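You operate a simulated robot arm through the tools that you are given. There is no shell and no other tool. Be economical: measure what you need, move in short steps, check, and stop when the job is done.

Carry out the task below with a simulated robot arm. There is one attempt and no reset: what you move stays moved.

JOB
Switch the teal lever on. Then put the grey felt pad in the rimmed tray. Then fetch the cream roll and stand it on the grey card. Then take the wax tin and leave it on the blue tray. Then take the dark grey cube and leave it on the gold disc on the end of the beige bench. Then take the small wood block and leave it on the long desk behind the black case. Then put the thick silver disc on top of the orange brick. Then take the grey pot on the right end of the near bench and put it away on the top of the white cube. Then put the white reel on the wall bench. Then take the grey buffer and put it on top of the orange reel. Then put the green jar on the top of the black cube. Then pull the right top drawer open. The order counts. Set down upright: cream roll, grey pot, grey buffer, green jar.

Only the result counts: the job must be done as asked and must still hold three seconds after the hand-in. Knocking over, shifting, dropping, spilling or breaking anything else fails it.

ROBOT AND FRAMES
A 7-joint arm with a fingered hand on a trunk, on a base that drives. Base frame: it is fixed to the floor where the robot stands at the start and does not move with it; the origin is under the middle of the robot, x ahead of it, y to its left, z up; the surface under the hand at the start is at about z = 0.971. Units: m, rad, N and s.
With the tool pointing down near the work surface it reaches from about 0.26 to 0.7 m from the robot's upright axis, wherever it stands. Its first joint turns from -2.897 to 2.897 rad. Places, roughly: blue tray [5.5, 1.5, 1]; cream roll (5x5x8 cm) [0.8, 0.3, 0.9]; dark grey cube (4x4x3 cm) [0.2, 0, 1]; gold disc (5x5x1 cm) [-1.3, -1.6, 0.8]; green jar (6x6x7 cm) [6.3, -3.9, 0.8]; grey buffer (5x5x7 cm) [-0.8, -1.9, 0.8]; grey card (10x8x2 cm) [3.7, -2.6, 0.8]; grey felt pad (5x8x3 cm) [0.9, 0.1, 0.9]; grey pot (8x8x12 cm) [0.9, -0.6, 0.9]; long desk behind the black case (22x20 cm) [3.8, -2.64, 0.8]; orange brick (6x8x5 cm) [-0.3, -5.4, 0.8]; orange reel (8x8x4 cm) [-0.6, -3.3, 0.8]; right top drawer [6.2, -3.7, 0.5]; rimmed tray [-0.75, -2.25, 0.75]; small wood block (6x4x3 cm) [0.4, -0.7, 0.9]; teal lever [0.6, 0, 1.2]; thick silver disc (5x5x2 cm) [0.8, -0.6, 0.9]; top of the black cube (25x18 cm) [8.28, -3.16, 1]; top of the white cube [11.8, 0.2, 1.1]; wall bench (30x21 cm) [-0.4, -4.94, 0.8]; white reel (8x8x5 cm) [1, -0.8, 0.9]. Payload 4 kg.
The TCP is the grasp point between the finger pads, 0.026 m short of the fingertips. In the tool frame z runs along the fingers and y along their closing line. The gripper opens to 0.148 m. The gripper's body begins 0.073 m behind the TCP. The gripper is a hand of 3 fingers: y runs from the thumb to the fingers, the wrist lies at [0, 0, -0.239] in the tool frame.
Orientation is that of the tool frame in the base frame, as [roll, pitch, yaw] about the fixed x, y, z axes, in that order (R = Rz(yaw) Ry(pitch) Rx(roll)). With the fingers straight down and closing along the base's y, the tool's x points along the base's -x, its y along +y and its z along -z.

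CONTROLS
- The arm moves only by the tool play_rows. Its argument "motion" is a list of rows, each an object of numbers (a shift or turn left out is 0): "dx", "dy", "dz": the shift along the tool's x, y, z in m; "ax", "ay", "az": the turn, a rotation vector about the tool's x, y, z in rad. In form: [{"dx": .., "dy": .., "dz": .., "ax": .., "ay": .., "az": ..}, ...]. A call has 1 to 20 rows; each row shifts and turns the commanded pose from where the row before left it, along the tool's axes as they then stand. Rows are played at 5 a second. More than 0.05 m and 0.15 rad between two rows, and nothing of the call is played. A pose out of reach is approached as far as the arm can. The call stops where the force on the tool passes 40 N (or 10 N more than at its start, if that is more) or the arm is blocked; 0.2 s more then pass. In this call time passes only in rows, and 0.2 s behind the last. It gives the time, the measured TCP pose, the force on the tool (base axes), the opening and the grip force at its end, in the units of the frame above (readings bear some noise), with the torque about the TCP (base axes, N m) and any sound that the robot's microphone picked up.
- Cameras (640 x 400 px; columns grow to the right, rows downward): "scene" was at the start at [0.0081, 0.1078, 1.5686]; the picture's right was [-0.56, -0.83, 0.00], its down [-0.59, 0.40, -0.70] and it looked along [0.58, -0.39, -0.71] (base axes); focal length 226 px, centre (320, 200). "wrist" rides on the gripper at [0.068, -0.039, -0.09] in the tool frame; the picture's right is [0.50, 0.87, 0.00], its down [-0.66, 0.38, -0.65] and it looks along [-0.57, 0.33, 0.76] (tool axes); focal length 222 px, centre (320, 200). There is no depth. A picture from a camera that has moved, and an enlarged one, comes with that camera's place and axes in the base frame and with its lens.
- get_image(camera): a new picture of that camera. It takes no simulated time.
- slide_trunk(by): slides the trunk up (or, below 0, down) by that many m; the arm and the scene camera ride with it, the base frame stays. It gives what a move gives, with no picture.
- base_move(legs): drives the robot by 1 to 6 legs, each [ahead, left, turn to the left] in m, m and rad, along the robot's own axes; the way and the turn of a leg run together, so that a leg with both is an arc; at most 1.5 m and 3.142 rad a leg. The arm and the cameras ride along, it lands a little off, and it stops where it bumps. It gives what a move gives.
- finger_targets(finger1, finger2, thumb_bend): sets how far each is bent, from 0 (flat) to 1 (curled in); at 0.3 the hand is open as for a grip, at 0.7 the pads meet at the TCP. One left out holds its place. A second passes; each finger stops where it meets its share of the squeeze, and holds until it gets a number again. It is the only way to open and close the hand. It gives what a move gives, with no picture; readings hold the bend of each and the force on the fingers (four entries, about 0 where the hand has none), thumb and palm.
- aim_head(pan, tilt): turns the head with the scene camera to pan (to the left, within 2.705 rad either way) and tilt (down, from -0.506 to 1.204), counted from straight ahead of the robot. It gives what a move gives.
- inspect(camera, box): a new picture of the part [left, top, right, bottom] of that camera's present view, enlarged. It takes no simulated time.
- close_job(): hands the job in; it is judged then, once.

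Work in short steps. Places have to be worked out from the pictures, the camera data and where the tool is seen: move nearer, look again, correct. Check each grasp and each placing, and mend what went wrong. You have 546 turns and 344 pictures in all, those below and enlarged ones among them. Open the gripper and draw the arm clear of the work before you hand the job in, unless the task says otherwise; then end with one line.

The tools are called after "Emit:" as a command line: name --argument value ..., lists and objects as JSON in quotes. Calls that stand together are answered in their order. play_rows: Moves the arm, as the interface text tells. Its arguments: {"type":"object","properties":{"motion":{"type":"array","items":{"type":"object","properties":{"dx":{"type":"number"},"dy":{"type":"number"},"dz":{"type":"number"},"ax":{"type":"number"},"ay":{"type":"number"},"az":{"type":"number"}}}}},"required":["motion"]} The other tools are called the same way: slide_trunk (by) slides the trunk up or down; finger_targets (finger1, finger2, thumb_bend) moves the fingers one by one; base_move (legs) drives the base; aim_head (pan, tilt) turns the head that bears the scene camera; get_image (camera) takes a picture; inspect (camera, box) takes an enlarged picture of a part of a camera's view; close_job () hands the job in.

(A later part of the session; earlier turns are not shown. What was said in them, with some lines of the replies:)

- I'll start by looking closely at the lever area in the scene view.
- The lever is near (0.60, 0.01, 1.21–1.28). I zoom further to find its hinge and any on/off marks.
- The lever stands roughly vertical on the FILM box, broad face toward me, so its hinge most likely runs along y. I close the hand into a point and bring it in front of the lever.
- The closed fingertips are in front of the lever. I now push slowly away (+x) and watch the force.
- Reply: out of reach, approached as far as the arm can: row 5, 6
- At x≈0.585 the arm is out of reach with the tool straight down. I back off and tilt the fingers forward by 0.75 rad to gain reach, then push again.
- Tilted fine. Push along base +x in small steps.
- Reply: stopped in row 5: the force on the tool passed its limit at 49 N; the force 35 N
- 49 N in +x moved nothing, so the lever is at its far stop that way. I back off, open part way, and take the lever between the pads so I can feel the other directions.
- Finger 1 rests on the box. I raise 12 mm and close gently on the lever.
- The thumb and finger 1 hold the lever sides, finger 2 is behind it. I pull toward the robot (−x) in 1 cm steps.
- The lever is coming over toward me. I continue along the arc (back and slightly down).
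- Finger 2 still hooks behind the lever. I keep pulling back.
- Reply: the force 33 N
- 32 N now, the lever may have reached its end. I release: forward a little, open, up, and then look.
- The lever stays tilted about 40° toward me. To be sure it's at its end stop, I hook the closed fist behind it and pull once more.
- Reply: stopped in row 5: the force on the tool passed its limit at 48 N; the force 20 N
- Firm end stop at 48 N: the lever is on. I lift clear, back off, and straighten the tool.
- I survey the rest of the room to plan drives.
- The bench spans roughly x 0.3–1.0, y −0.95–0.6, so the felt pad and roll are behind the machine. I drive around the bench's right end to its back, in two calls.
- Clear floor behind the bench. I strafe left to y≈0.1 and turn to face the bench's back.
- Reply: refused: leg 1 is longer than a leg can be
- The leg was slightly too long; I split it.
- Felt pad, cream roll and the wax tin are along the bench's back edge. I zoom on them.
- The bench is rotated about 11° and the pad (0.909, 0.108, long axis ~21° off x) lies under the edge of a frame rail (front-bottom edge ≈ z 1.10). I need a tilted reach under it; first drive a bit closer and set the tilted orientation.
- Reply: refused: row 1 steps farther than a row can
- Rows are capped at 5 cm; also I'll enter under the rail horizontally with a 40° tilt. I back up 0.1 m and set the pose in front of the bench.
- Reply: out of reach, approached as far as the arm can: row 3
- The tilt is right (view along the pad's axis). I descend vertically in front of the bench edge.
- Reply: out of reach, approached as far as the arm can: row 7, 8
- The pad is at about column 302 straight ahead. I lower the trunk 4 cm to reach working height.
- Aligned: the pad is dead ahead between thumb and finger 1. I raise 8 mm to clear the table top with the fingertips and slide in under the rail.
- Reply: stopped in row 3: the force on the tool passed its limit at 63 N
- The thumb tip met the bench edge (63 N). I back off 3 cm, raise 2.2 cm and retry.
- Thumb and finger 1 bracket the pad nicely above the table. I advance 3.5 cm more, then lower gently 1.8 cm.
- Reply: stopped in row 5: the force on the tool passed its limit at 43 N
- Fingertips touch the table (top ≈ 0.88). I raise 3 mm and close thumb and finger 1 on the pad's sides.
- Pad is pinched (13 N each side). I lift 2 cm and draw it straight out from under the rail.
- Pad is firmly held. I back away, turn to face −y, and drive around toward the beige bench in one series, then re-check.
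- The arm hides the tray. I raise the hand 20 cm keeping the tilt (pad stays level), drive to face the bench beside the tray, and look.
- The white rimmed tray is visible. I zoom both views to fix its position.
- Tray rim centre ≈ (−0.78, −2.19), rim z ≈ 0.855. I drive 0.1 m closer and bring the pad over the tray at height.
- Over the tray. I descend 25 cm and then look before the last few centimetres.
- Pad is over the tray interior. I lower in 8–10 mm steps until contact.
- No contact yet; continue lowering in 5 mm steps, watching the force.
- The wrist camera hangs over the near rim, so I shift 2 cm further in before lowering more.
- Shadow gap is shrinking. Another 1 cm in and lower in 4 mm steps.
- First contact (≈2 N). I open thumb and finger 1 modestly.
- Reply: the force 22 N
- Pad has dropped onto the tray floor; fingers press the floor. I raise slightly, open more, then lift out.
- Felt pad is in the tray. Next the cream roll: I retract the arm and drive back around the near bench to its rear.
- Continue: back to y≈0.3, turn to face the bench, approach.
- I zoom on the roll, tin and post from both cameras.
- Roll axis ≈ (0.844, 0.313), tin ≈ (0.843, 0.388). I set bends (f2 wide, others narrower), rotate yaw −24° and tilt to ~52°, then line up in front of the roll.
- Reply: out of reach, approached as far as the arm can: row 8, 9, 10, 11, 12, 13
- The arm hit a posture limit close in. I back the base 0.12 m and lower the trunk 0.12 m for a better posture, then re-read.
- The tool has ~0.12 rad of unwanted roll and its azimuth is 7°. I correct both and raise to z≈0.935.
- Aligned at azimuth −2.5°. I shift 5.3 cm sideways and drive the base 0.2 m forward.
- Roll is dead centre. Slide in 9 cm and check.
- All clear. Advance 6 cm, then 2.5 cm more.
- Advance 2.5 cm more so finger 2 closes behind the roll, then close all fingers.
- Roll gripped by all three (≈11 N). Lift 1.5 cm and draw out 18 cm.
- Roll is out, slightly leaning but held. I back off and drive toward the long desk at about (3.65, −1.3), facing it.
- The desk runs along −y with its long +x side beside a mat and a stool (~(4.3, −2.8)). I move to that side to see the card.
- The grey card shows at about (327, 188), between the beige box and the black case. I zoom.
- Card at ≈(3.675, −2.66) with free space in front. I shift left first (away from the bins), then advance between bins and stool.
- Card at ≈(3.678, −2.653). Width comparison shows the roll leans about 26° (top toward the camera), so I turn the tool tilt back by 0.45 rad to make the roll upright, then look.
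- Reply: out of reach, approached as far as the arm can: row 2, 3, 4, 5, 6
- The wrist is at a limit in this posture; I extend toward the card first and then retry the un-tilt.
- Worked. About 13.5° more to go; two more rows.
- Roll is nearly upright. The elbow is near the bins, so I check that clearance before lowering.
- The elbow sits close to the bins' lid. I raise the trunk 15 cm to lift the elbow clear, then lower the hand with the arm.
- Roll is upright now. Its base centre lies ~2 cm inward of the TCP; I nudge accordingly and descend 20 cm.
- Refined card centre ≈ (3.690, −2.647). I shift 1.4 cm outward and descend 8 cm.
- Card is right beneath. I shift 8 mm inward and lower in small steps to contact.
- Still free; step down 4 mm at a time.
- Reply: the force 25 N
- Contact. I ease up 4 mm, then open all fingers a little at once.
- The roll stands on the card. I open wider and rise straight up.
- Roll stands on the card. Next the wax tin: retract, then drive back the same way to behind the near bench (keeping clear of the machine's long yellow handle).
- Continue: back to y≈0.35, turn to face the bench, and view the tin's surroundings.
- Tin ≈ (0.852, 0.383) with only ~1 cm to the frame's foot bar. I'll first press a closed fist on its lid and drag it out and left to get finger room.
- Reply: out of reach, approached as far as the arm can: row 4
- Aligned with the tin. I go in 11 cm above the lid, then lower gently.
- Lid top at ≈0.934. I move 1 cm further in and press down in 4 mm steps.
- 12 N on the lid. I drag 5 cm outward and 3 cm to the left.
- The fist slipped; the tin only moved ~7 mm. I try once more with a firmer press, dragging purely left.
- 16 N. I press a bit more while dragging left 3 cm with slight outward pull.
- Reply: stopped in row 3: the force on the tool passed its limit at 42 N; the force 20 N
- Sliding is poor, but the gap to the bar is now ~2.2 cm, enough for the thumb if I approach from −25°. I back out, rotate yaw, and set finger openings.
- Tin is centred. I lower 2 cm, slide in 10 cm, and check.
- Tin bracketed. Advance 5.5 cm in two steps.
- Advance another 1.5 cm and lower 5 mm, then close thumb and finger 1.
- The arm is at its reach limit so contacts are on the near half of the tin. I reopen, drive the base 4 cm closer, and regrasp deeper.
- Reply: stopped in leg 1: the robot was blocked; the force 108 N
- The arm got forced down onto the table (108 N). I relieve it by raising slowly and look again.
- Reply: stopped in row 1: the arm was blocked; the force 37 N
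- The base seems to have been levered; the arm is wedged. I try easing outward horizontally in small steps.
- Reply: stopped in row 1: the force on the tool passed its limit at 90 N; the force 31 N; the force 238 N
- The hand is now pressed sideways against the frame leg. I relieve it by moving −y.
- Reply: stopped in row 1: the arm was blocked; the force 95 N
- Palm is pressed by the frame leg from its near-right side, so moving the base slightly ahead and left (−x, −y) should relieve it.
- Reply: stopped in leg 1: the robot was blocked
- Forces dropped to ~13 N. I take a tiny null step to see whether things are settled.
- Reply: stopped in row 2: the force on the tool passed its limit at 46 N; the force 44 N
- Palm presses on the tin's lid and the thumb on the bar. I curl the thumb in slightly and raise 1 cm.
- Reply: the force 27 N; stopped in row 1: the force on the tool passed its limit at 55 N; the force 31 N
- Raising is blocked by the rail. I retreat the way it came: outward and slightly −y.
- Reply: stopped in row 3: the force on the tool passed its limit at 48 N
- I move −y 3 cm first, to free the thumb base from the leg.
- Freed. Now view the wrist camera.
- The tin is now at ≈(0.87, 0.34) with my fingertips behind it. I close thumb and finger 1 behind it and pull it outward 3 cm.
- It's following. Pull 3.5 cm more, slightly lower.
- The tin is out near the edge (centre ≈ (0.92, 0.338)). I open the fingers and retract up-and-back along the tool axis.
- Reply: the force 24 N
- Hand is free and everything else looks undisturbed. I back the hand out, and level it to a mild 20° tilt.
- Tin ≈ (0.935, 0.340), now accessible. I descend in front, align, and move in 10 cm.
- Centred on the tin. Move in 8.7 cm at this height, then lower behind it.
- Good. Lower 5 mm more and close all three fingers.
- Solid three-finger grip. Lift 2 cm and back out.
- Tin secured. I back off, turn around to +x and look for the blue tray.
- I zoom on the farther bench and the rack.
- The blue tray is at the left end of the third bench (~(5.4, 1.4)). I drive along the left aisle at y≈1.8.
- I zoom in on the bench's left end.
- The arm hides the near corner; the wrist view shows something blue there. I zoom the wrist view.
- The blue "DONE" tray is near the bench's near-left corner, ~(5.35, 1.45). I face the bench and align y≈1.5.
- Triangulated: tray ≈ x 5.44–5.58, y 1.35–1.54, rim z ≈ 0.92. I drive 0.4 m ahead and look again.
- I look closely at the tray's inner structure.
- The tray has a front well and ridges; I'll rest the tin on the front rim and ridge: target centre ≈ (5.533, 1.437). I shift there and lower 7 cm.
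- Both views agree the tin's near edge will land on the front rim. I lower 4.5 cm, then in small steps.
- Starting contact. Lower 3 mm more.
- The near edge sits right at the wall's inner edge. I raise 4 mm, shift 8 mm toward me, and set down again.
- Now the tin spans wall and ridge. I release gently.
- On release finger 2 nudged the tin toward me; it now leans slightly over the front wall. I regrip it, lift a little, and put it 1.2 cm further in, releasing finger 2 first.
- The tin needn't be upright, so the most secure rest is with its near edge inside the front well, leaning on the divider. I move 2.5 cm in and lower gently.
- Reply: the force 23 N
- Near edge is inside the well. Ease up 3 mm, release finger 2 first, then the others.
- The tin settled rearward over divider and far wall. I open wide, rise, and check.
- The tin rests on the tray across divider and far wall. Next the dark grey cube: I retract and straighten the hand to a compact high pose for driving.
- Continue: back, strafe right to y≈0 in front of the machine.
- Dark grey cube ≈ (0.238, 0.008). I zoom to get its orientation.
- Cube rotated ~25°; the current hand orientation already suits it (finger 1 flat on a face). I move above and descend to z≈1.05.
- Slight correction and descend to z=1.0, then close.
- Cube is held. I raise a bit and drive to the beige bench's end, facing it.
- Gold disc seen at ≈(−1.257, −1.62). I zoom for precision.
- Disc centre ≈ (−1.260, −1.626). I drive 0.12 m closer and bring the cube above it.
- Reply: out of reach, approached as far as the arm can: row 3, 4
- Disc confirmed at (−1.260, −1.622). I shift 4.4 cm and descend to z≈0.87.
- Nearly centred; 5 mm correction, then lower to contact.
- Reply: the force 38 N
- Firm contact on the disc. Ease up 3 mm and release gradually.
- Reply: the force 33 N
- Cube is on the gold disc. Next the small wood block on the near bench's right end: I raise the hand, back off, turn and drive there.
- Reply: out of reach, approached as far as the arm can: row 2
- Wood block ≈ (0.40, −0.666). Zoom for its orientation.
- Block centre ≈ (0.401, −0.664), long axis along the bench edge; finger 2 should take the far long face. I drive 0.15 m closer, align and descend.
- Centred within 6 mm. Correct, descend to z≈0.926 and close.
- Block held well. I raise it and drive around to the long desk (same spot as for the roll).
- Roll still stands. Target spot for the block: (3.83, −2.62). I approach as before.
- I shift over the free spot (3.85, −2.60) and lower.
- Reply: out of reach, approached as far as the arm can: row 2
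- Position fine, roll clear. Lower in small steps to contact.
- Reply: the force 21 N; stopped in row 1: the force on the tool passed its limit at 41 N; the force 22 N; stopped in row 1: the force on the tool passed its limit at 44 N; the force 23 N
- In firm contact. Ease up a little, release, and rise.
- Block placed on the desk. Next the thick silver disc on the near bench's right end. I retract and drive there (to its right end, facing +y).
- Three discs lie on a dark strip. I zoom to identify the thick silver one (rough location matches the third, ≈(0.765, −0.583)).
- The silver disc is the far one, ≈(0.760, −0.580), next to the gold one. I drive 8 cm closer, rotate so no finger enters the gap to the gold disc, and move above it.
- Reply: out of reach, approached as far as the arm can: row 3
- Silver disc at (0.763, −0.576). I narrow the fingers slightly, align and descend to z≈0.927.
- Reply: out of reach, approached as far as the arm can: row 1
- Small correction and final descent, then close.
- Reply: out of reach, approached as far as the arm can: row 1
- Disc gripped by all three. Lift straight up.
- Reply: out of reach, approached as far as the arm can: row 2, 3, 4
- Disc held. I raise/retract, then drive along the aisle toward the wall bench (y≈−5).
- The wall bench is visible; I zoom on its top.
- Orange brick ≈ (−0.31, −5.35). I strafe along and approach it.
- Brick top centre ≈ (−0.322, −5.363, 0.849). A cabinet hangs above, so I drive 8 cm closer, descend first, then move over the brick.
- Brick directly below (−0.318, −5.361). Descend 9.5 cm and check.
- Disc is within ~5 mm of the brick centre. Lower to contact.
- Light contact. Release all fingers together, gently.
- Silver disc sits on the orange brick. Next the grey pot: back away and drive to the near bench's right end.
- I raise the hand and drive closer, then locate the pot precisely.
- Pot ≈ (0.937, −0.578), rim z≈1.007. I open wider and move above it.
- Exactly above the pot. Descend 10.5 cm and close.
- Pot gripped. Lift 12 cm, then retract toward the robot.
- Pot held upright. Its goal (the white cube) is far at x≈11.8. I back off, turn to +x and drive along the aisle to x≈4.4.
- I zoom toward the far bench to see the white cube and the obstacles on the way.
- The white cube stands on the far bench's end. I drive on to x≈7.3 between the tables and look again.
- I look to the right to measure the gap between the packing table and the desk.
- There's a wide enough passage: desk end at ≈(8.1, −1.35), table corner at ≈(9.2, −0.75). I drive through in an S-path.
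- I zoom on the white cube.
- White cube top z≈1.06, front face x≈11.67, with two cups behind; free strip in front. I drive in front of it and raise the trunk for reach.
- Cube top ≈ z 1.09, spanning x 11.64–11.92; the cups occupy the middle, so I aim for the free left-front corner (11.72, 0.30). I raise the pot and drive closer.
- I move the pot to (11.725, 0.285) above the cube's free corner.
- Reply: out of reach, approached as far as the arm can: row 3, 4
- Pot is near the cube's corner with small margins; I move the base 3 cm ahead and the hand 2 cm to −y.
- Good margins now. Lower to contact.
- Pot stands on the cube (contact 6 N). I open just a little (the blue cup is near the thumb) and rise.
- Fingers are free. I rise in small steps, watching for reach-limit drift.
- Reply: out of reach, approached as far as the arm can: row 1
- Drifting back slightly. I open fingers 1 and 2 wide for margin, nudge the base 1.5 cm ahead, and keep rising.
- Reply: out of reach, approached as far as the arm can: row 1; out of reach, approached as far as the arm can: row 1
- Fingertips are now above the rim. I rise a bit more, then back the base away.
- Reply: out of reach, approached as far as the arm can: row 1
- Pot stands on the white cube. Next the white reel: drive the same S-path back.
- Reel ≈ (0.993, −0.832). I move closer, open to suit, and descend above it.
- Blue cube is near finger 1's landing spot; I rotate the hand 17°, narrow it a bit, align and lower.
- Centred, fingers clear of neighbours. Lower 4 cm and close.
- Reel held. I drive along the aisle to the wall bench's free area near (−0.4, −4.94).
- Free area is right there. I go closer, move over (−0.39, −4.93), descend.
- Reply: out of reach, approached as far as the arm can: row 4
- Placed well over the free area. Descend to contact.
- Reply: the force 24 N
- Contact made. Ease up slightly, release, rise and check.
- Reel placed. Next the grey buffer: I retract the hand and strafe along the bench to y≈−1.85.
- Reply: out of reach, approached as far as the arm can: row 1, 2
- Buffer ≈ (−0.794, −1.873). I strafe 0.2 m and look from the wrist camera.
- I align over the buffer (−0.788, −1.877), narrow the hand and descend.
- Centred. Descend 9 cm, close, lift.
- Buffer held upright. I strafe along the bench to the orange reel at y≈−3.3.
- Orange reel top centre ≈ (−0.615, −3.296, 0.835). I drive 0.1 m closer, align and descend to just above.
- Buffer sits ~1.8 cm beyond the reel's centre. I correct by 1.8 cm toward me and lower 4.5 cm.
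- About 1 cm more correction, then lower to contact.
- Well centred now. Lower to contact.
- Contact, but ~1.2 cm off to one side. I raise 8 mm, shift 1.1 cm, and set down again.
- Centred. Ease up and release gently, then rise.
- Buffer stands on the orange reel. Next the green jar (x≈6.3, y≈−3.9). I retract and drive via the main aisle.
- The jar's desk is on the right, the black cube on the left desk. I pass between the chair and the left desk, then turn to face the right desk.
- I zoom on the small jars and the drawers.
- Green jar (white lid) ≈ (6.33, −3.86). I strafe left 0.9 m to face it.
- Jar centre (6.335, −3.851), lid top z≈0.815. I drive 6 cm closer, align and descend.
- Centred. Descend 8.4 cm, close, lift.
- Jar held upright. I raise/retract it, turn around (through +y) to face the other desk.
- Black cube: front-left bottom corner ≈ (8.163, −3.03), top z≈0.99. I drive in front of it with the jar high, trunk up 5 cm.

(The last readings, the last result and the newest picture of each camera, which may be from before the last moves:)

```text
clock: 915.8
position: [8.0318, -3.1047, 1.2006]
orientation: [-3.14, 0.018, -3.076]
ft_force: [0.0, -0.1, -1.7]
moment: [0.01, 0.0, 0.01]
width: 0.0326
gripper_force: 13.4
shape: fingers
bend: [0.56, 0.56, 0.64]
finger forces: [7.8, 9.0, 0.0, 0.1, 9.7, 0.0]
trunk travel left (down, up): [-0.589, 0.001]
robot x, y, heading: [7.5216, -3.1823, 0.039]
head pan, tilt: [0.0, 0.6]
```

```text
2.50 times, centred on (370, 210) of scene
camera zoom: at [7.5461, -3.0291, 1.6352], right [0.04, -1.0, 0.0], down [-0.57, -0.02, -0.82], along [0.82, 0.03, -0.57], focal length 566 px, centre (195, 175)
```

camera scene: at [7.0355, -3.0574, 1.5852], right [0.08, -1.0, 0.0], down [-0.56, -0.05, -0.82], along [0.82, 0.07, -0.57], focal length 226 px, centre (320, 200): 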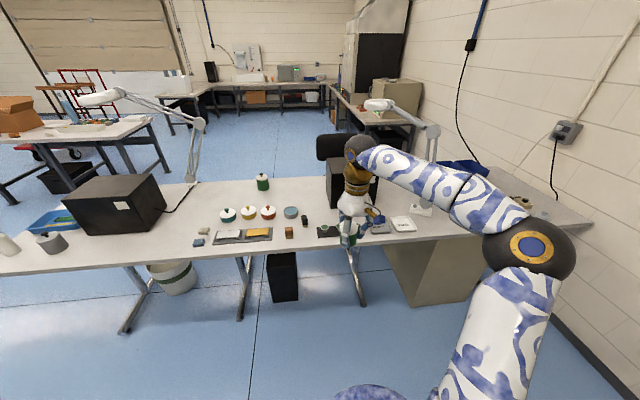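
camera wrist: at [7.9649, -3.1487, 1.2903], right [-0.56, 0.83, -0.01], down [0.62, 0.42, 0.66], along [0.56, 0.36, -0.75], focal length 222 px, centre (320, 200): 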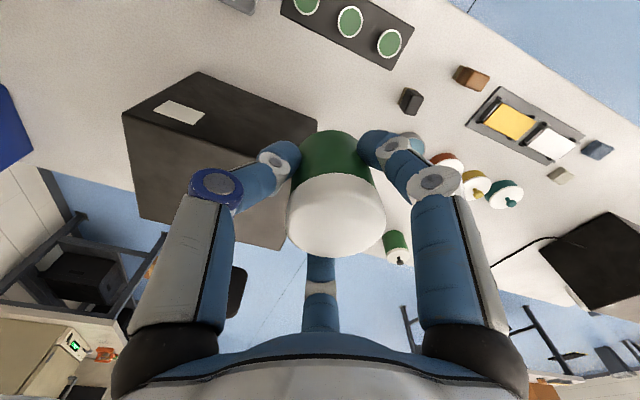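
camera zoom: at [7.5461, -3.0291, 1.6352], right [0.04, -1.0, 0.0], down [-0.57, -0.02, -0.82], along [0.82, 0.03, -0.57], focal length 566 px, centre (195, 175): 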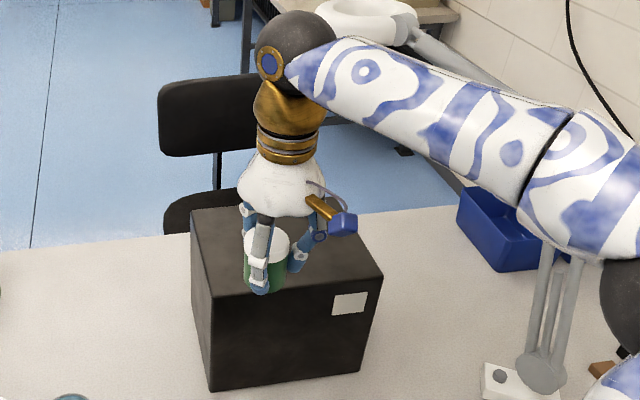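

Cube top: z≈0.98, front edge x≈8.16–8.21, centre ≈ (8.29, −3.15). I move 7 cm closer, lower a bit and bring the jar over (8.235, −3.15).

Emit:
base_move --legs '[[0.07, 0, 0]]'

Emit:
play_rows --motion '[{"dz": 0.04}, {"dz": 0.04}, {"dx": -0.0432, "dy": -0.0189}, {"dx": -0.0432, "dy": -0.0189}, {"dx": -0.0432, "dy": -0.0189}]'

Emit:
inspect --camera "scene" --box '[270, 130, 470, 290]'

```text
clock: 916.8
position: [8.1013, -3.1017, 1.1998]
orientation: [-3.141, 0.016, -3.075]
ft_force: [0.8, -0.8, -0.9]
moment: [-0.03, 0.03, -0.04]
width: 0.0325
gripper_force: 13.3
shape: fingers
bend: [0.56, 0.56, 0.64]
finger forces: [7.9, 9.1, 0.0, 0.1, 9.6, 0.1]
trunk travel left (down, up): [-0.589, 0.001]
robot x, y, heading: [7.5911, -3.1833, 0.035]
head pan, tilt: [0.0, 0.6]
```

```text
clock: 918.0
position: [8.2382, -3.1521, 1.1241]
orientation: [-3.14, 0.016, -3.074]
ft_force: [-0.4, 0.5, -0.7]
moment: [0.0, 0.0, -0.01]
width: 0.0323
gripper_force: 13.5
shape: fingers
bend: [0.56, 0.56, 0.64]
finger forces: [7.8, 9.1, 0.0, 0.1, 9.6, 0.0]
trunk travel left (down, up): [-0.589, 0.001]
robot x, y, heading: [7.5934, -3.1833, 0.032]
head pan, tilt: [0.0, 0.6]
```

```text
2.50 times, centred on (370, 210) of scene
camera zoom: at [7.6166, -3.0262, 1.6351], right [0.04, -1.0, 0.0], down [-0.57, -0.02, -0.82], along [0.82, 0.03, -0.57], focal length 566 px, centre (195, 175)
```

zoom: 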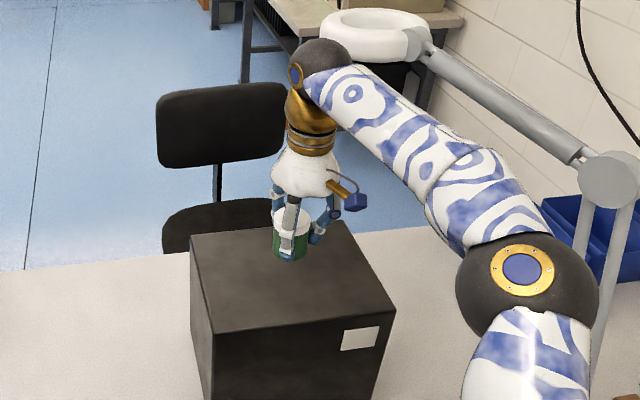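

Jar will land ~2 cm inside the front edge. Lower to contact.

Emit:
play_rows --motion '[{"dz": 0.04}, {"dz": 0.03}, {"dz": 0.012}]'

Emit:
play_rows --motion '[{"dz": 0.005}]'

Emit:
play_rows --motion '[{"dz": 0.005}]'

Emit:
inspect --camera "scene" --box '[310, 190, 410, 270]'

```text
clock: 918.8
position: [8.2365, -3.1522, 1.0443]
orientation: [-3.141, 0.023, -3.077]
ft_force: [2.3, -2.6, 20.8]
moment: [-0.05, -0.1, 0.04]
width: 0.0309
gripper_force: 17.4
shape: fingers
bend: [0.56, 0.56, 0.65]
finger forces: [9.8, 11.4, 0.1, 0.0, 13.3, 0.0]
trunk travel left (down, up): [-0.589, 0.001]
robot x, y, heading: [7.5891, -3.1788, 0.036]
head pan, tilt: [0.0, 0.6]
```

```text
clock: 919.2
position: [8.2358, -3.1521, 1.0377]
orientation: [3.14, 0.02, -3.077]
ft_force: [1.1, -3.8, 21.2]
moment: [0.01, -0.01, 0.03]
width: 0.029
gripper_force: 15.6
shape: fingers
bend: [0.56, 0.55, 0.66]
finger forces: [9.6, 10.5, 0.0, 0.1, 11.1, 0.1]
trunk travel left (down, up): [-0.589, 0.001]
robot x, y, heading: [7.5904, -3.1802, 0.037]
head pan, tilt: [0.0, 0.6]
```

```text
clock: 919.6
position: [8.2365, -3.1512, 1.034]
orientation: [-3.141, 0.02, -3.078]
ft_force: [1.6, -5.2, 26.5]
moment: [0.07, 0.27, 0.05]
width: 0.027
gripper_force: 20.8
shape: fingers
bend: [0.56, 0.56, 0.66]
finger forces: [19.9, 10.4, 0.0, 0.1, 11.0, 0.0]
trunk travel left (down, up): [-0.589, 0.001]
robot x, y, heading: [7.592, -3.1799, 0.034]
head pan, tilt: [0.0, 0.6]
```

```text
5.00 times, centred on (360, 230) of scene
camera zoom: at [7.613, -3.0275, 1.6355], right [0.04, -1.0, 0.0], down [-0.56, -0.02, -0.83], along [0.83, 0.03, -0.56], focal length 1132 px, centre (120, 50)
```

zoom: 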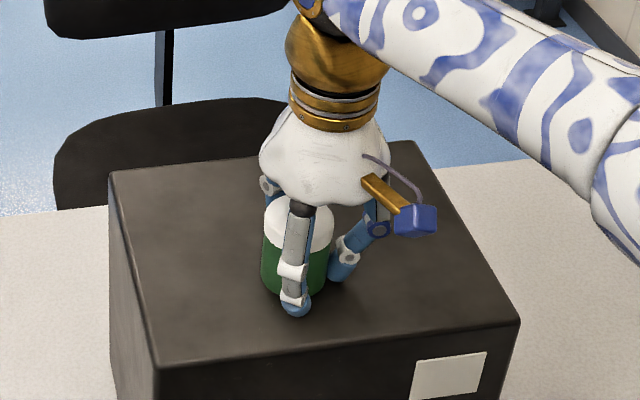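

Jar stands on the cube top (fingers slid down a little). Ease up 4 mm, open gently, then rise.

Emit:
play_rows --motion '[{"dz": -0.004}]'

Emit:
finger_targets --finger1 0.51 --finger2 0.5 --thumb_bend 0.6

Emit:
finger_targets --finger1 0.42 --finger2 0.38 --thumb_bend 0.44

Emit:
play_rows --motion '[{"dz": -0.02}, {"dz": -0.03}, {"dz": -0.03}, {"dz": -0.03}]'

Emit:
inspect --camera "scene" --box '[310, 190, 410, 270]'

```text
clock: 920.0
position: [8.2358, -3.1498, 1.0348]
orientation: [-3.141, 0.016, -3.075]
ft_force: [0.2, -0.7, 0.9]
moment: [0.04, 0.05, 0.01]
width: 0.0275
gripper_force: 12.2
shape: fingers
bend: [0.57, 0.56, 0.66]
finger forces: [8.5, 9.1, 0.1, 0.0, 7.1, 0.1]
trunk travel left (down, up): [-0.589, 0.001]
robot x, y, heading: [7.5901, -3.1798, 0.036]
head pan, tilt: [0.0, 0.6]
```

```text
clock: 921.0
position: [8.2371, -3.1503, 1.0365]
orientation: [3.141, 0.017, -3.078]
ft_force: [-0.5, 0.3, 0.7]
moment: [-0.04, -0.02, -0.01]
width: 0.0443
gripper_force: 0.0
shape: fingers
bend: [0.51, 0.5, 0.6]
finger forces: [0.0, 0.0, 0.0, 0.0, 0.1, 0.1]
trunk travel left (down, up): [-0.589, 0.001]
robot x, y, heading: [7.5925, -3.1812, 0.036]
head pan, tilt: [0.0, 0.6]
```

```text
clock: 922.0
position: [8.2366, -3.1509, 1.0362]
orientation: [-3.141, 0.018, -3.076]
ft_force: [0.6, -0.3, -0.6]
moment: [-0.01, 0.0, 0.01]
width: 0.0846
gripper_force: 0.1
shape: fingers
bend: [0.42, 0.38, 0.44]
finger forces: [0.1, 0.1, 0.0, 0.0, 0.0, 0.0]
trunk travel left (down, up): [-0.589, 0.001]
robot x, y, heading: [7.5905, -3.1822, 0.038]
head pan, tilt: [0.0, 0.6]
```

```text
clock: 923.0
position: [8.235, -3.149, 1.1453]
orientation: [3.141, 0.019, -3.074]
ft_force: [0.0, -0.4, 0.3]
moment: [0.03, 0.01, 0.0]
width: 0.0845
gripper_force: 0.0
shape: fingers
bend: [0.42, 0.38, 0.44]
finger forces: [0.0, 0.0, 0.1, 0.1, 0.0, 0.1]
trunk travel left (down, up): [-0.589, 0.001]
robot x, y, heading: [7.5918, -3.1807, 0.035]
head pan, tilt: [0.0, 0.6]
```

```text
5.00 times, centred on (360, 230) of scene
camera zoom: at [7.6156, -3.0264, 1.6352], right [0.04, -1.0, 0.0], down [-0.56, -0.02, -0.83], along [0.82, 0.03, -0.56], focal length 1132 px, centre (120, 50)
```

zoom: 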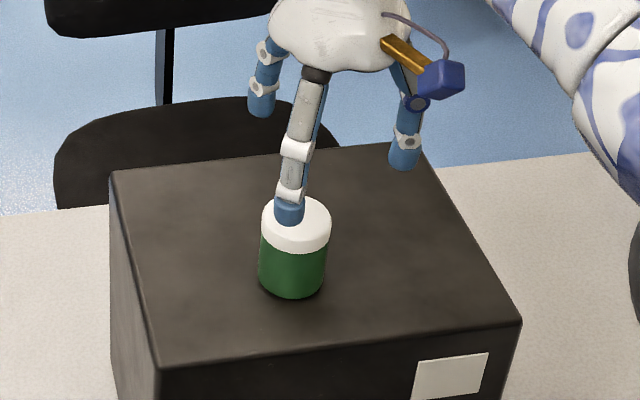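

Jar is upright on the black cube. Last: the drawer at y≈−3.6. I raise slightly, back off, turn around to face that desk.

Emit:
play_rows --motion '[{"dx": 0.04, "dz": -0.02}, {"dx": 0.045}, {"dx": 0.045}]'

Emit:
base_move --legs '[[-0.42, 0, 0], [0, 0, 3.1], [0, 0.4, 0]]'

Emit:
aim_head --pan 0.1 --tilt 0.8

Emit:
get_image --camera "scene"

```text
clock: 923.8
position: [8.1025, -3.1575, 1.163]
orientation: [3.141, 0.016, -3.076]
ft_force: [0.5, 0.4, -0.3]
moment: [0.02, 0.0, 0.0]
width: 0.0847
gripper_force: 0.0
shape: fingers
bend: [0.42, 0.38, 0.44]
finger forces: [0.0, 0.0, 0.0, 0.0, 0.0, 0.0]
trunk travel left (down, up): [-0.589, 0.001]
robot x, y, heading: [7.5903, -3.1802, 0.039]
head pan, tilt: [0.0, 0.6]
```

```text
clock: 935.8
position: [6.6578, -3.6158, 1.1636]
orientation: [-3.139, 0.017, 0.048]
ft_force: [-0.2, 0.0, 1.0]
moment: [-0.01, 0.0, -0.03]
width: 0.0851
gripper_force: 0.0
shape: fingers
bend: [0.42, 0.38, 0.44]
finger forces: [0.1, 0.0, 0.0, 0.0, 0.0, 0.0]
trunk travel left (down, up): [-0.589, 0.001]
robot x, y, heading: [7.1736, -3.6, -3.126]
head pan, tilt: [0.0, 0.6]
```

```text
clock: 936.6
position: [6.6573, -3.6155, 1.1642]
orientation: [3.141, 0.018, 0.046]
ft_force: [0.0, 0.6, -0.4]
moment: [0.0, -0.01, 0.01]
width: 0.0851
gripper_force: 0.0
shape: fingers
bend: [0.42, 0.38, 0.44]
finger forces: [0.0, 0.1, 0.0, 0.1, 0.0, 0.0]
trunk travel left (down, up): [-0.589, 0.001]
robot x, y, heading: [7.1695, -3.5966, -3.122]
head pan, tilt: [0.099, 0.799]
```

```text
58 pictures are left
camera scene: at [7.1537, -3.7585, 1.6184], right [-0.12, 0.99, 0.0], down [0.71, 0.08, -0.7], along [-0.69, -0.08, -0.72], focal length 226 px, centre (320, 200)
```

scene: 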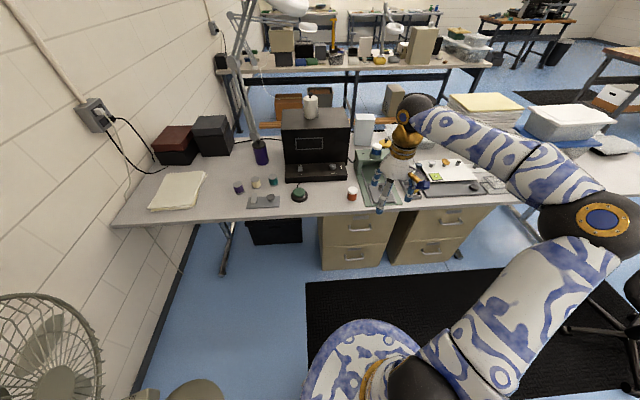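

The rough position [6.2, −3.7] fits the top drawer of the pedestal at y≈−3.63. I zoom on its handle.

Emit:
inspect --camera "scene" --box '[310, 195, 410, 275]'

```text
5.00 times, centred on (360, 235) of scene
camera zoom: at [7.1537, -3.7585, 1.6184], right [-0.12, 0.99, 0.0], down [0.71, 0.08, -0.7], along [-0.69, -0.08, -0.72], focal length 1132 px, centre (120, 25)
```

zoom: 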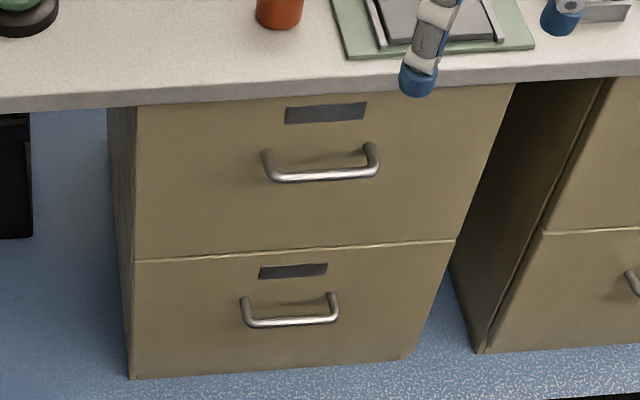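

Handle bar ≈ (6.355, −3.62, 0.565), under the desk edge. I'll come in nearly horizontally: rotate the tool toward the drawer's normal and tilt it ~70°.

Emit:
base_move --legs '[[-0.12, 0, 0]]'

Emit:
play_rows --motion '[{"az": 0.122}, {"az": 0.122}, {"az": 0.122}, {"ax": -0.07, "ay": -0.1212}, {"ax": -0.07, "ay": -0.1212}, {"ax": -0.07, "ay": -0.1212}, {"ax": -0.07, "ay": -0.1212}, {"ax": -0.07, "ay": -0.1212}, {"ax": -0.07, "ay": -0.1212}, {"ax": -0.07, "ay": -0.1212}, {"ax": -0.07, "ay": -0.1212}, {"ax": -0.055, "ay": -0.0953}]'

Emit:
slide_trunk --by -0.57

Emit:
get_image --camera "wrist"

```text
clock: 937.8
position: [6.7767, -3.6128, 1.1628]
orientation: [-3.141, 0.018, 0.049]
ft_force: [0.0, 0.7, -0.4]
moment: [-0.02, 0.05, -0.01]
width: 0.0848
gripper_force: 0.2
shape: fingers
bend: [0.42, 0.38, 0.44]
finger forces: [0.0, 0.0, 0.0, 0.1, 0.1, 0.1]
trunk travel left (down, up): [-0.589, 0.001]
robot x, y, heading: [7.2886, -3.5988, -3.12]
head pan, tilt: [0.099, 0.799]
```

```text
clock: 940.4
position: [6.766, -3.6121, 1.168]
orientation: [2.165, 0.964, -0.857]
ft_force: [-0.2, 0.8, -0.1]
moment: [0.02, 0.01, 0.05]
width: 0.0854
gripper_force: 0.1
shape: fingers
bend: [0.42, 0.38, 0.44]
finger forces: [0.0, 0.0, 0.1, 0.0, 0.0, 0.0]
out of reach, approached as far as the arm can: row 12
trunk travel left (down, up): [-0.589, 0.001]
robot x, y, heading: [7.2871, -3.6012, -3.123]
head pan, tilt: [0.099, 0.799]
```

```text
refused: -0.57 is not a number from -0.4 to 0.4
```

```text
56 pictures are left
camera wrist: at [6.8747, -3.5906, 1.1216], right [0.21, -0.98, 0.0], down [0.37, 0.08, 0.93], along [-0.91, -0.19, 0.38], focal length 222 px, centre (320, 200)
```

wrist: 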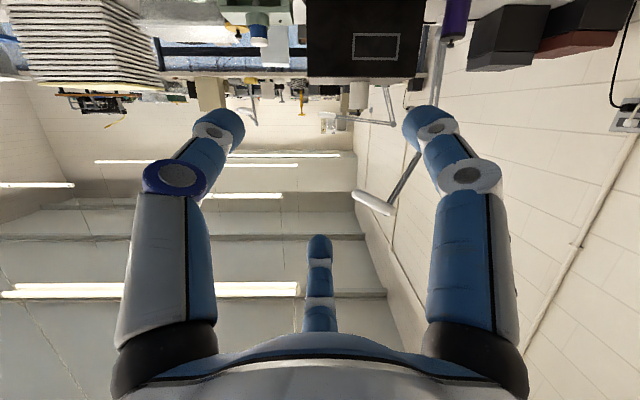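

Tilt ~72° achieved along the drawer normal. Lower the trunk in two steps.

Emit:
slide_trunk --by -0.4

Emit:
slide_trunk --by -0.18

Emit:
get_image --camera "wrist"

```text
clock: 944.2
position: [6.7674, -3.6116, 0.7671]
orientation: [2.166, 0.966, -0.857]
ft_force: [0.0, 0.0, 0.4]
moment: [0.0, 0.0, 0.0]
width: 0.0853
gripper_force: 0.0
shape: fingers
bend: [0.42, 0.38, 0.44]
finger forces: [0.0, 0.0, 0.0, 0.1, 0.0, 0.0]
trunk travel left (down, up): [-0.189, 0.401]
robot x, y, heading: [7.2908, -3.5998, -3.122]
head pan, tilt: [0.099, 0.799]
```

```text
clock: 946.2
position: [6.7665, -3.6126, 0.5875]
orientation: [2.164, 0.967, -0.858]
ft_force: [0.5, -0.7, -0.7]
moment: [0.02, 0.0, -0.01]
width: 0.0852
gripper_force: 0.0
shape: fingers
bend: [0.42, 0.38, 0.44]
finger forces: [0.1, 0.1, 0.0, 0.1, 0.0, 0.1]
trunk travel left (down, up): [-0.009, 0.581]
robot x, y, heading: [7.2886, -3.6026, -3.121]
head pan, tilt: [0.099, 0.799]
```

```text
55 pictures are left
camera wrist: at [6.8752, -3.5908, 0.5423], right [0.21, -0.98, 0.0], down [0.37, 0.08, 0.93], along [-0.91, -0.19, 0.38], focal length 222 px, centre (320, 200)
```

wrist: 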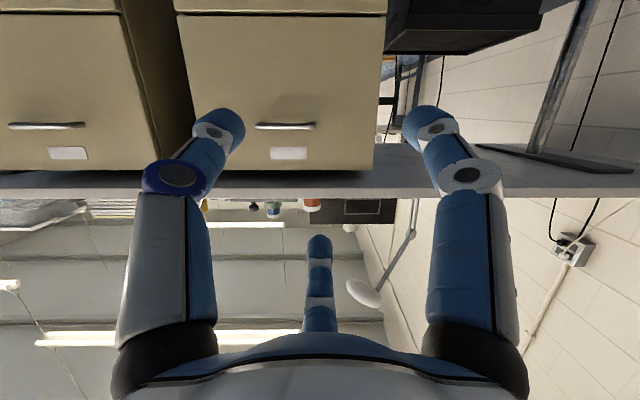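

Handle at ≈(6.355, −3.626, 0.576). I drive 0.3 m closer, then correct laterally.

Emit:
base_move --legs '[[0.3, 0, 0]]'

Emit:
get_image --camera "wrist"

```text
clock: 948.3
position: [6.4705, -3.6201, 0.5872]
orientation: [2.166, 0.967, -0.853]
ft_force: [0.2, 0.6, 0.5]
moment: [0.01, 0.03, 0.01]
width: 0.085
gripper_force: 0.0
shape: fingers
bend: [0.42, 0.38, 0.44]
finger forces: [0.1, 0.0, 0.0, 0.0, 0.0, 0.1]
trunk travel left (down, up): [-0.009, 0.581]
robot x, y, heading: [6.9975, -3.6028, -3.122]
head pan, tilt: [0.099, 0.799]
```

```text
54 pictures are left
camera wrist: at [6.5784, -3.5987, 0.5422], right [0.21, -0.98, 0.0], down [0.37, 0.08, 0.93], along [-0.91, -0.19, 0.38], focal length 222 px, centre (320, 200)
```

wrist: 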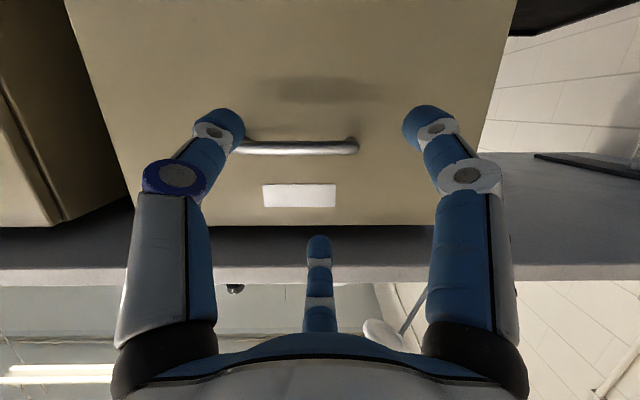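

Aligned well. I correct 2.2 cm laterally, 1 cm down, and go in 9 cm.

Emit:
play_rows --motion '[{"dx": -0.011, "dy": -0.019}, {"dx": 0.0082, "dy": -0.0048, "dz": 0.0031}, {"dx": -0.012, "dy": 0.007, "dz": 0.0428}, {"dx": -0.012, "dy": 0.007, "dz": 0.0428}]'

Emit:
get_image --camera "wrist"

Emit:
inspect --camera "scene" --box '[290, 150, 450, 290]'

```text
clock: 949.3
position: [6.379, -3.6176, 0.5755]
orientation: [2.167, 0.964, -0.855]
ft_force: [0.3, 0.5, -0.5]
moment: [0.03, -0.02, 0.0]
width: 0.0852
gripper_force: 0.0
shape: fingers
bend: [0.42, 0.38, 0.44]
finger forces: [0.0, 0.0, 0.1, 0.0, 0.0, 0.0]
trunk travel left (down, up): [-0.009, 0.581]
robot x, y, heading: [6.9943, -3.6027, -3.117]
head pan, tilt: [0.099, 0.799]
```

```text
53 pictures are left
camera wrist: at [6.4869, -3.596, 0.53], right [0.21, -0.98, 0.0], down [0.37, 0.08, 0.93], along [-0.91, -0.19, 0.38], focal length 222 px, centre (320, 200)
```

wrist: 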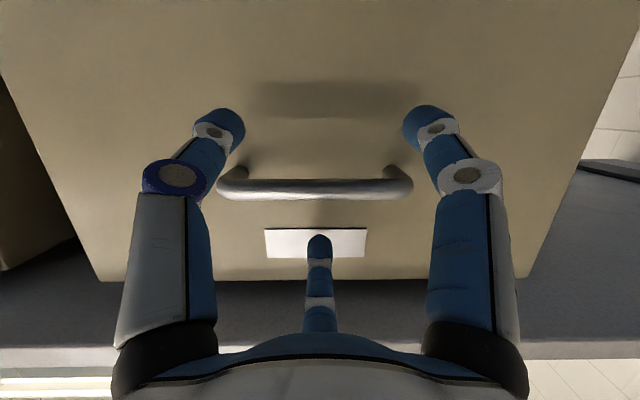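

```text
2.86 times, centred on (370, 220) of scene
camera zoom: at [6.9772, -3.7625, 1.0383], right [-0.12, 0.99, 0.0], down [0.71, 0.09, -0.7], along [-0.69, -0.09, -0.72], focal length 647 px, centre (177, 143)
```

zoom: 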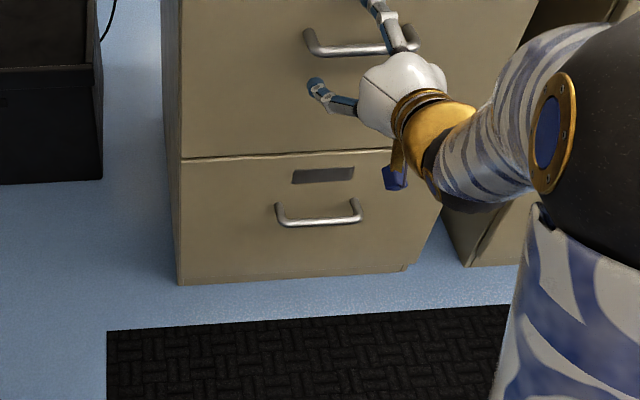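

Bar is 2 cm ahead of the grasp point at the right height. Advance 2.2 cm and close.

Emit:
play_rows --motion '[{"dx": -0.0059, "dy": 0.0034, "dz": 0.0209}]'

Emit:
finger_targets --finger1 0.7 --finger2 0.7 --thumb_bend 0.7

Emit:
get_image --camera "wrist"

```text
clock: 949.6
position: [6.3686, -3.6196, 0.574]
orientation: [2.173, 0.963, -0.852]
ft_force: [24.1, 3.8, 1.4]
moment: [-0.18, 1.58, 0.06]
width: 0.0853
gripper_force: 12.7
shape: fingers
bend: [0.42, 0.36, 0.44]
finger forces: [0.0, 25.1, 0.0, 0.0, 0.0, 0.0]
trunk travel left (down, up): [-0.009, 0.581]
robot x, y, heading: [6.9941, -3.6043, -3.119]
head pan, tilt: [0.099, 0.799]
stopped in row 1: the force on the tool passed its limit at 63 N (the readings are from after the stop); the commanded pose is now the measured one
```

```text
clock: 950.6
position: [6.3663, -3.62, 0.5746]
orientation: [2.172, 0.963, -0.85]
ft_force: [-1.9, -0.3, 0.9]
moment: [-0.01, 0.0, -0.02]
width: 0.0002
gripper_force: 1.8
shape: fingers
bend: [0.69, 0.66, 0.7]
finger forces: [0.1, 3.5, 0.0, 0.1, 1.3, 0.0]
trunk travel left (down, up): [-0.009, 0.581]
robot x, y, heading: [6.9934, -3.6052, -3.121]
head pan, tilt: [0.099, 0.799]
```

```text
51 pictures are left
camera wrist: at [6.4746, -3.5981, 0.529], right [0.21, -0.98, 0.0], down [0.37, 0.07, 0.93], along [-0.91, -0.19, 0.37], focal length 222 px, centre (320, 200)
```

wrist: 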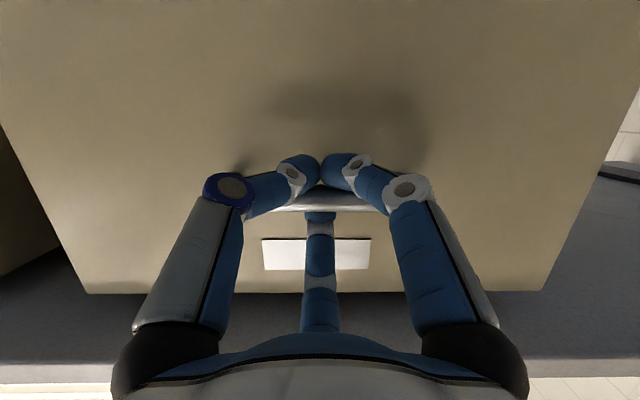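

Fingers closed around the bar region. I pull outward gently to test.

Emit:
play_rows --motion '[{"dx": 0.0027, "dy": -0.0015, "dz": -0.0095}, {"dx": 0.0027, "dy": -0.0015, "dz": -0.0095}, {"dx": 0.0027, "dy": -0.0015, "dz": -0.0095}]'

Emit:
get_image --camera "wrist"

```text
clock: 951.4
position: [6.3965, -3.6126, 0.5748]
orientation: [2.176, 0.962, -0.85]
ft_force: [-1.7, -2.1, -0.1]
moment: [-0.02, 0.02, 0.01]
width: 0.0002
gripper_force: 3.1
shape: fingers
bend: [0.69, 0.66, 0.7]
finger forces: [0.0, 2.8, 0.0, 0.0, 2.6, 0.1]
trunk travel left (down, up): [-0.009, 0.581]
robot x, y, heading: [6.9914, -3.6047, -3.119]
head pan, tilt: [0.099, 0.799]
```

```text
50 pictures are left
camera wrist: at [6.5047, -3.5915, 0.5295], right [0.21, -0.98, 0.0], down [0.37, 0.07, 0.93], along [-0.91, -0.19, 0.37], focal length 222 px, centre (320, 200)
```

wrist: 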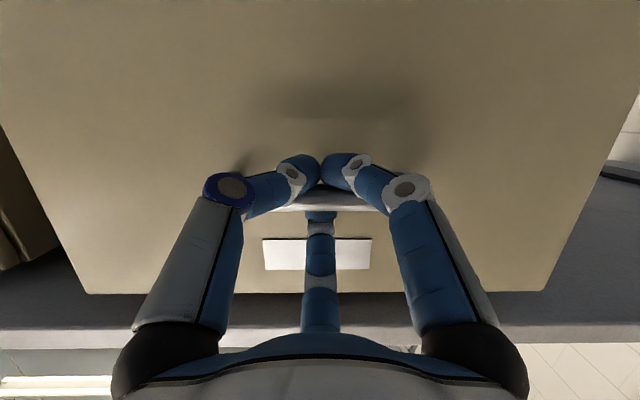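

The drawer follows my hand. I continue with the base, backing along the drawer's axis.

Emit:
base_move --legs '[[-0.118, -0.022, 0]]'

Emit:
get_image --camera "wrist"

```text
clock: 952.7
position: [6.5129, -3.5911, 0.5739]
orientation: [2.172, 0.962, -0.847]
ft_force: [-0.8, -0.5, -0.5]
moment: [-0.05, -0.01, 0.02]
width: 0.0004
gripper_force: 2.0
shape: fingers
bend: [0.7, 0.67, 0.7]
finger forces: [0.3, 2.3, 0.1, 0.0, 1.9, 0.0]
trunk travel left (down, up): [-0.009, 0.581]
robot x, y, heading: [7.113, -3.5808, -3.117]
head pan, tilt: [0.099, 0.799]
```

```text
49 pictures are left
camera wrist: at [6.6208, -3.5692, 0.5296], right [0.21, -0.98, 0.0], down [0.37, 0.08, 0.93], along [-0.91, -0.2, 0.37], focal length 222 px, centre (320, 200)
```

wrist: 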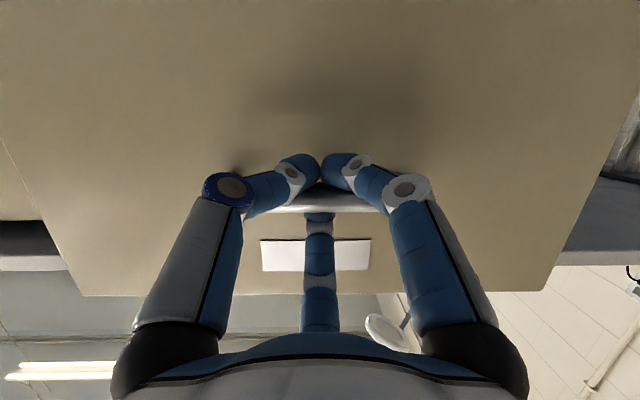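

Drawer is ~15 cm open. Continue another 15 cm.

Emit:
base_move --legs '[[-0.147, -0.028, 0]]'

Emit:
inspect --camera "scene" --box '[240, 60, 480, 290]'

```text
clock: 954.0
position: [6.6559, -3.5603, 0.5741]
orientation: [2.173, 0.963, -0.844]
ft_force: [-1.4, -1.0, -1.0]
moment: [-0.03, 0.02, -0.02]
width: 0.0
gripper_force: 2.2
shape: fingers
bend: [0.7, 0.68, 0.7]
finger forces: [0.0, 2.2, 0.1, 0.0, 2.9, 0.1]
trunk travel left (down, up): [-0.009, 0.581]
robot x, y, heading: [7.251, -3.5507, -3.114]
head pan, tilt: [0.099, 0.799]
```

```text
1.74 times, centred on (360, 175) of scene
camera zoom: at [7.2382, -3.7063, 1.0383], right [-0.13, 0.99, 0.0], down [0.71, 0.09, -0.7], along [-0.69, -0.09, -0.72], focal length 394 px, centre (250, 244)
```

zoom: 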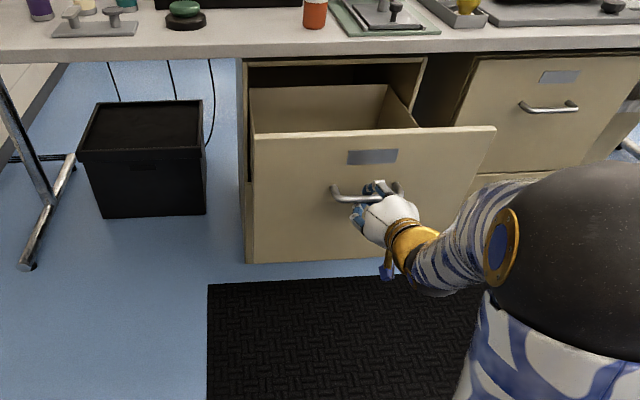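

Drawer ~30 cm open. I pull a further 8 cm to be near full travel.

Emit:
base_move --legs '[[-0.08, -0.015, 0]]'

Emit:
inspect --camera "scene" --box '[240, 60, 480, 290]'

```text
clock: 955.1
position: [6.7377, -3.5429, 0.5744]
orientation: [2.172, 0.963, -0.845]
ft_force: [-7.8, -2.7, 1.0]
moment: [-0.03, 0.0, 0.04]
width: 0.0004
gripper_force: 4.3
shape: fingers
bend: [0.69, 0.64, 0.7]
finger forces: [0.6, 7.5, 0.0, 0.0, 1.3, 0.1]
trunk travel left (down, up): [-0.009, 0.581]
robot x, y, heading: [7.3341, -3.5332, -3.113]
head pan, tilt: [0.099, 0.799]
```

```text
1.74 times, centred on (360, 175) of scene
camera zoom: at [7.3195, -3.6891, 1.0383], right [-0.13, 0.99, 0.0], down [0.71, 0.09, -0.7], along [-0.69, -0.09, -0.72], focal length 394 px, centre (250, 244)
```

zoom: 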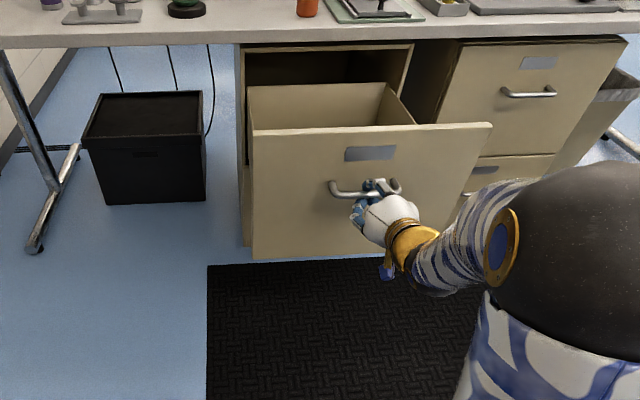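

Near end of travel (8 N). I open the fingers and withdraw straight back.

Emit:
play_rows --motion '[{"dx": -0.0013, "dy": 0.0008, "dz": 0.0048}]'

Emit:
finger_targets --finger1 0.5 --finger2 0.42 --thumb_bend 0.5

Emit:
get_image --camera "wrist"

```text
clock: 955.5
position: [6.7331, -3.5429, 0.5731]
orientation: [2.171, 0.964, -0.846]
ft_force: [0.4, -0.6, 1.7]
moment: [0.02, 0.07, 0.03]
width: 0.0006
gripper_force: 3.6
shape: fingers
bend: [0.69, 0.64, 0.7]
finger forces: [1.0, 3.7, 0.0, 0.0, 2.1, 0.1]
trunk travel left (down, up): [-0.009, 0.581]
robot x, y, heading: [7.3344, -3.5317, -3.114]
head pan, tilt: [0.099, 0.799]
```

```text
clock: 956.5
position: [6.7326, -3.5438, 0.5733]
orientation: [2.171, 0.963, -0.847]
ft_force: [1.1, 0.5, 0.0]
moment: [0.01, 0.02, -0.03]
width: 0.0615
gripper_force: 0.1
shape: fingers
bend: [0.5, 0.42, 0.5]
finger forces: [0.0, 0.0, 0.0, 0.0, 0.0, 0.1]
trunk travel left (down, up): [-0.009, 0.581]
robot x, y, heading: [7.3356, -3.5299, -3.112]
head pan, tilt: [0.099, 0.799]
```

```text
46 pictures are left
camera wrist: at [6.8411, -3.5216, 0.5297], right [0.21, -0.98, 0.0], down [0.37, 0.08, 0.93], along [-0.91, -0.2, 0.38], focal length 222 px, centre (320, 200)
```

wrist: 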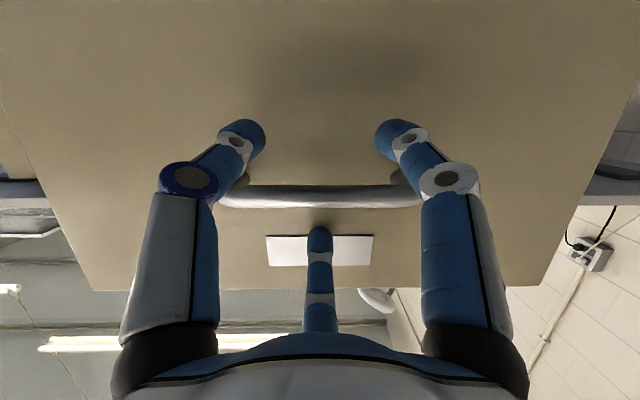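

Free of the bar. Withdraw horizontally 15 cm.

Emit:
play_rows --motion '[{"dx": 0.008, "dy": -0.0046, "dz": -0.0285}, {"dx": 0.0107, "dy": -0.0062, "dz": -0.038}, {"dx": 0.0107, "dy": -0.0062, "dz": -0.038}, {"dx": 0.0107, "dy": -0.0062, "dz": -0.038}]'

Emit:
get_image --camera "wrist"

Emit:
inspect --camera "scene" --box '[240, 60, 480, 290]'

```text
clock: 957.5
position: [6.8329, -3.494, 0.5993]
orientation: [2.172, 0.96, -0.844]
ft_force: [-0.1, 0.1, -0.5]
moment: [-0.03, -0.01, -0.01]
width: 0.0617
gripper_force: 0.1
shape: fingers
bend: [0.5, 0.42, 0.5]
finger forces: [0.0, 0.0, 0.0, 0.1, 0.0, 0.1]
out of reach, approached as far as the arm can: row 3, 4
trunk travel left (down, up): [-0.009, 0.581]
robot x, y, heading: [7.3371, -3.533, -3.119]
head pan, tilt: [0.099, 0.799]
```

```text
45 pictures are left
camera wrist: at [6.9405, -3.4719, 0.5545], right [0.21, -0.98, 0.0], down [0.37, 0.08, 0.93], along [-0.91, -0.2, 0.37], focal length 222 px, centre (320, 200)
```

wrist: 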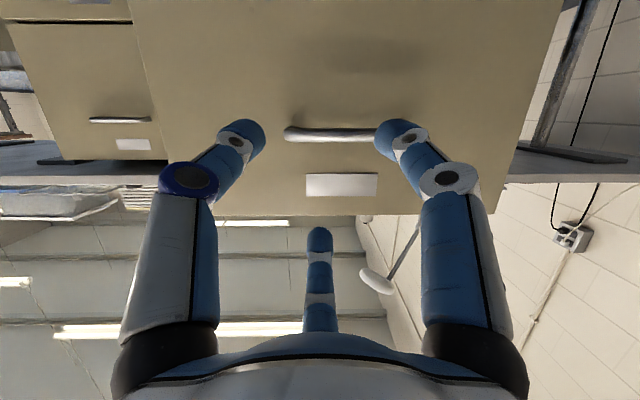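

```text
1.74 times, centred on (360, 175) of scene
camera zoom: at [7.3197, -3.689, 1.0383], right [-0.13, 0.99, 0.0], down [0.71, 0.09, -0.7], along [-0.69, -0.09, -0.72], focal length 394 px, centre (250, 244)
```

zoom: 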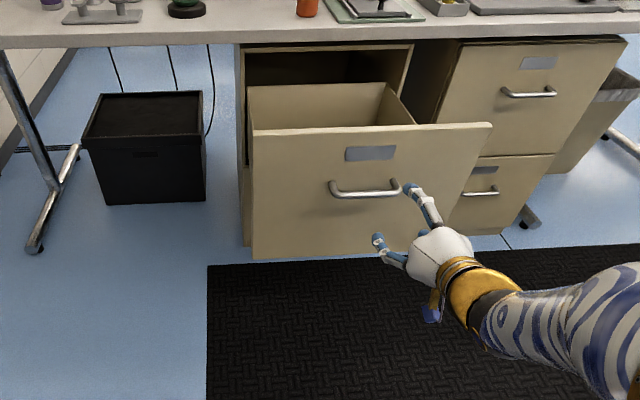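

Drawer is open and the hand is clear. I back off a little more, open the hand, then hand in.

Emit:
base_move --legs '[[-0.1, 0, 0]]'

Emit:
finger_targets --finger1 0.3 --finger2 0.3 --thumb_bend 0.3

Emit:
get_image --camera "scene"

```text
clock: 958.6
position: [6.9319, -3.4913, 0.5996]
orientation: [2.173, 0.962, -0.843]
ft_force: [0.0, -0.3, 0.7]
moment: [-0.03, 0.04, -0.01]
width: 0.0616
gripper_force: 0.1
shape: fingers
bend: [0.5, 0.42, 0.5]
finger forces: [0.1, 0.0, 0.2, 0.0, 0.0, 0.0]
trunk travel left (down, up): [-0.009, 0.581]
robot x, y, heading: [7.4368, -3.5267, -3.117]
head pan, tilt: [0.099, 0.799]
```

```text
clock: 959.6
position: [6.9309, -3.4921, 0.6001]
orientation: [2.172, 0.963, -0.845]
ft_force: [-0.3, -1.1, -0.2]
moment: [-0.01, -0.01, 0.01]
width: 0.1263
gripper_force: 0.1
shape: fingers
bend: [0.3, 0.3, 0.3]
finger forces: [0.0, 0.0, 0.0, 0.1, 0.0, 0.0]
trunk travel left (down, up): [-0.009, 0.581]
robot x, y, heading: [7.436, -3.5274, -3.115]
head pan, tilt: [0.099, 0.799]
```

```text
43 pictures are left
camera scene: at [7.4197, -3.6862, 1.0383], right [-0.13, 0.99, 0.0], down [0.71, 0.09, -0.7], along [-0.69, -0.09, -0.72], focal length 226 px, centre (320, 200)
```

scene: 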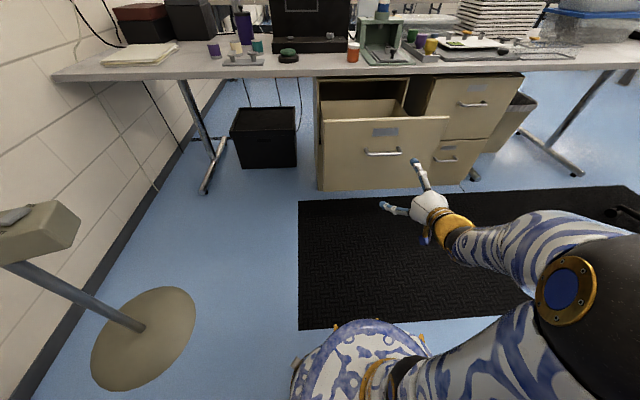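

The drawer is open, the hand is empty and clear, and all twelve steps are done in order, so I'm handing in.

Emit:
close_job

```text
The job is handed in.
```

I completed all twelve steps in the order asked and handed the job in; I saw no verdict. The wax tin first slipped on the blue tray, so I set it down again across the divider and far wall. The dark grey cube sits about 8 mm off centre on the gold disc. I took the drawer at y ≈ -3.6 as the right top one. While fetching the tin, the arm wedged against the machine's frame and pushed hard on it, and nothing looked moved in the pictures.
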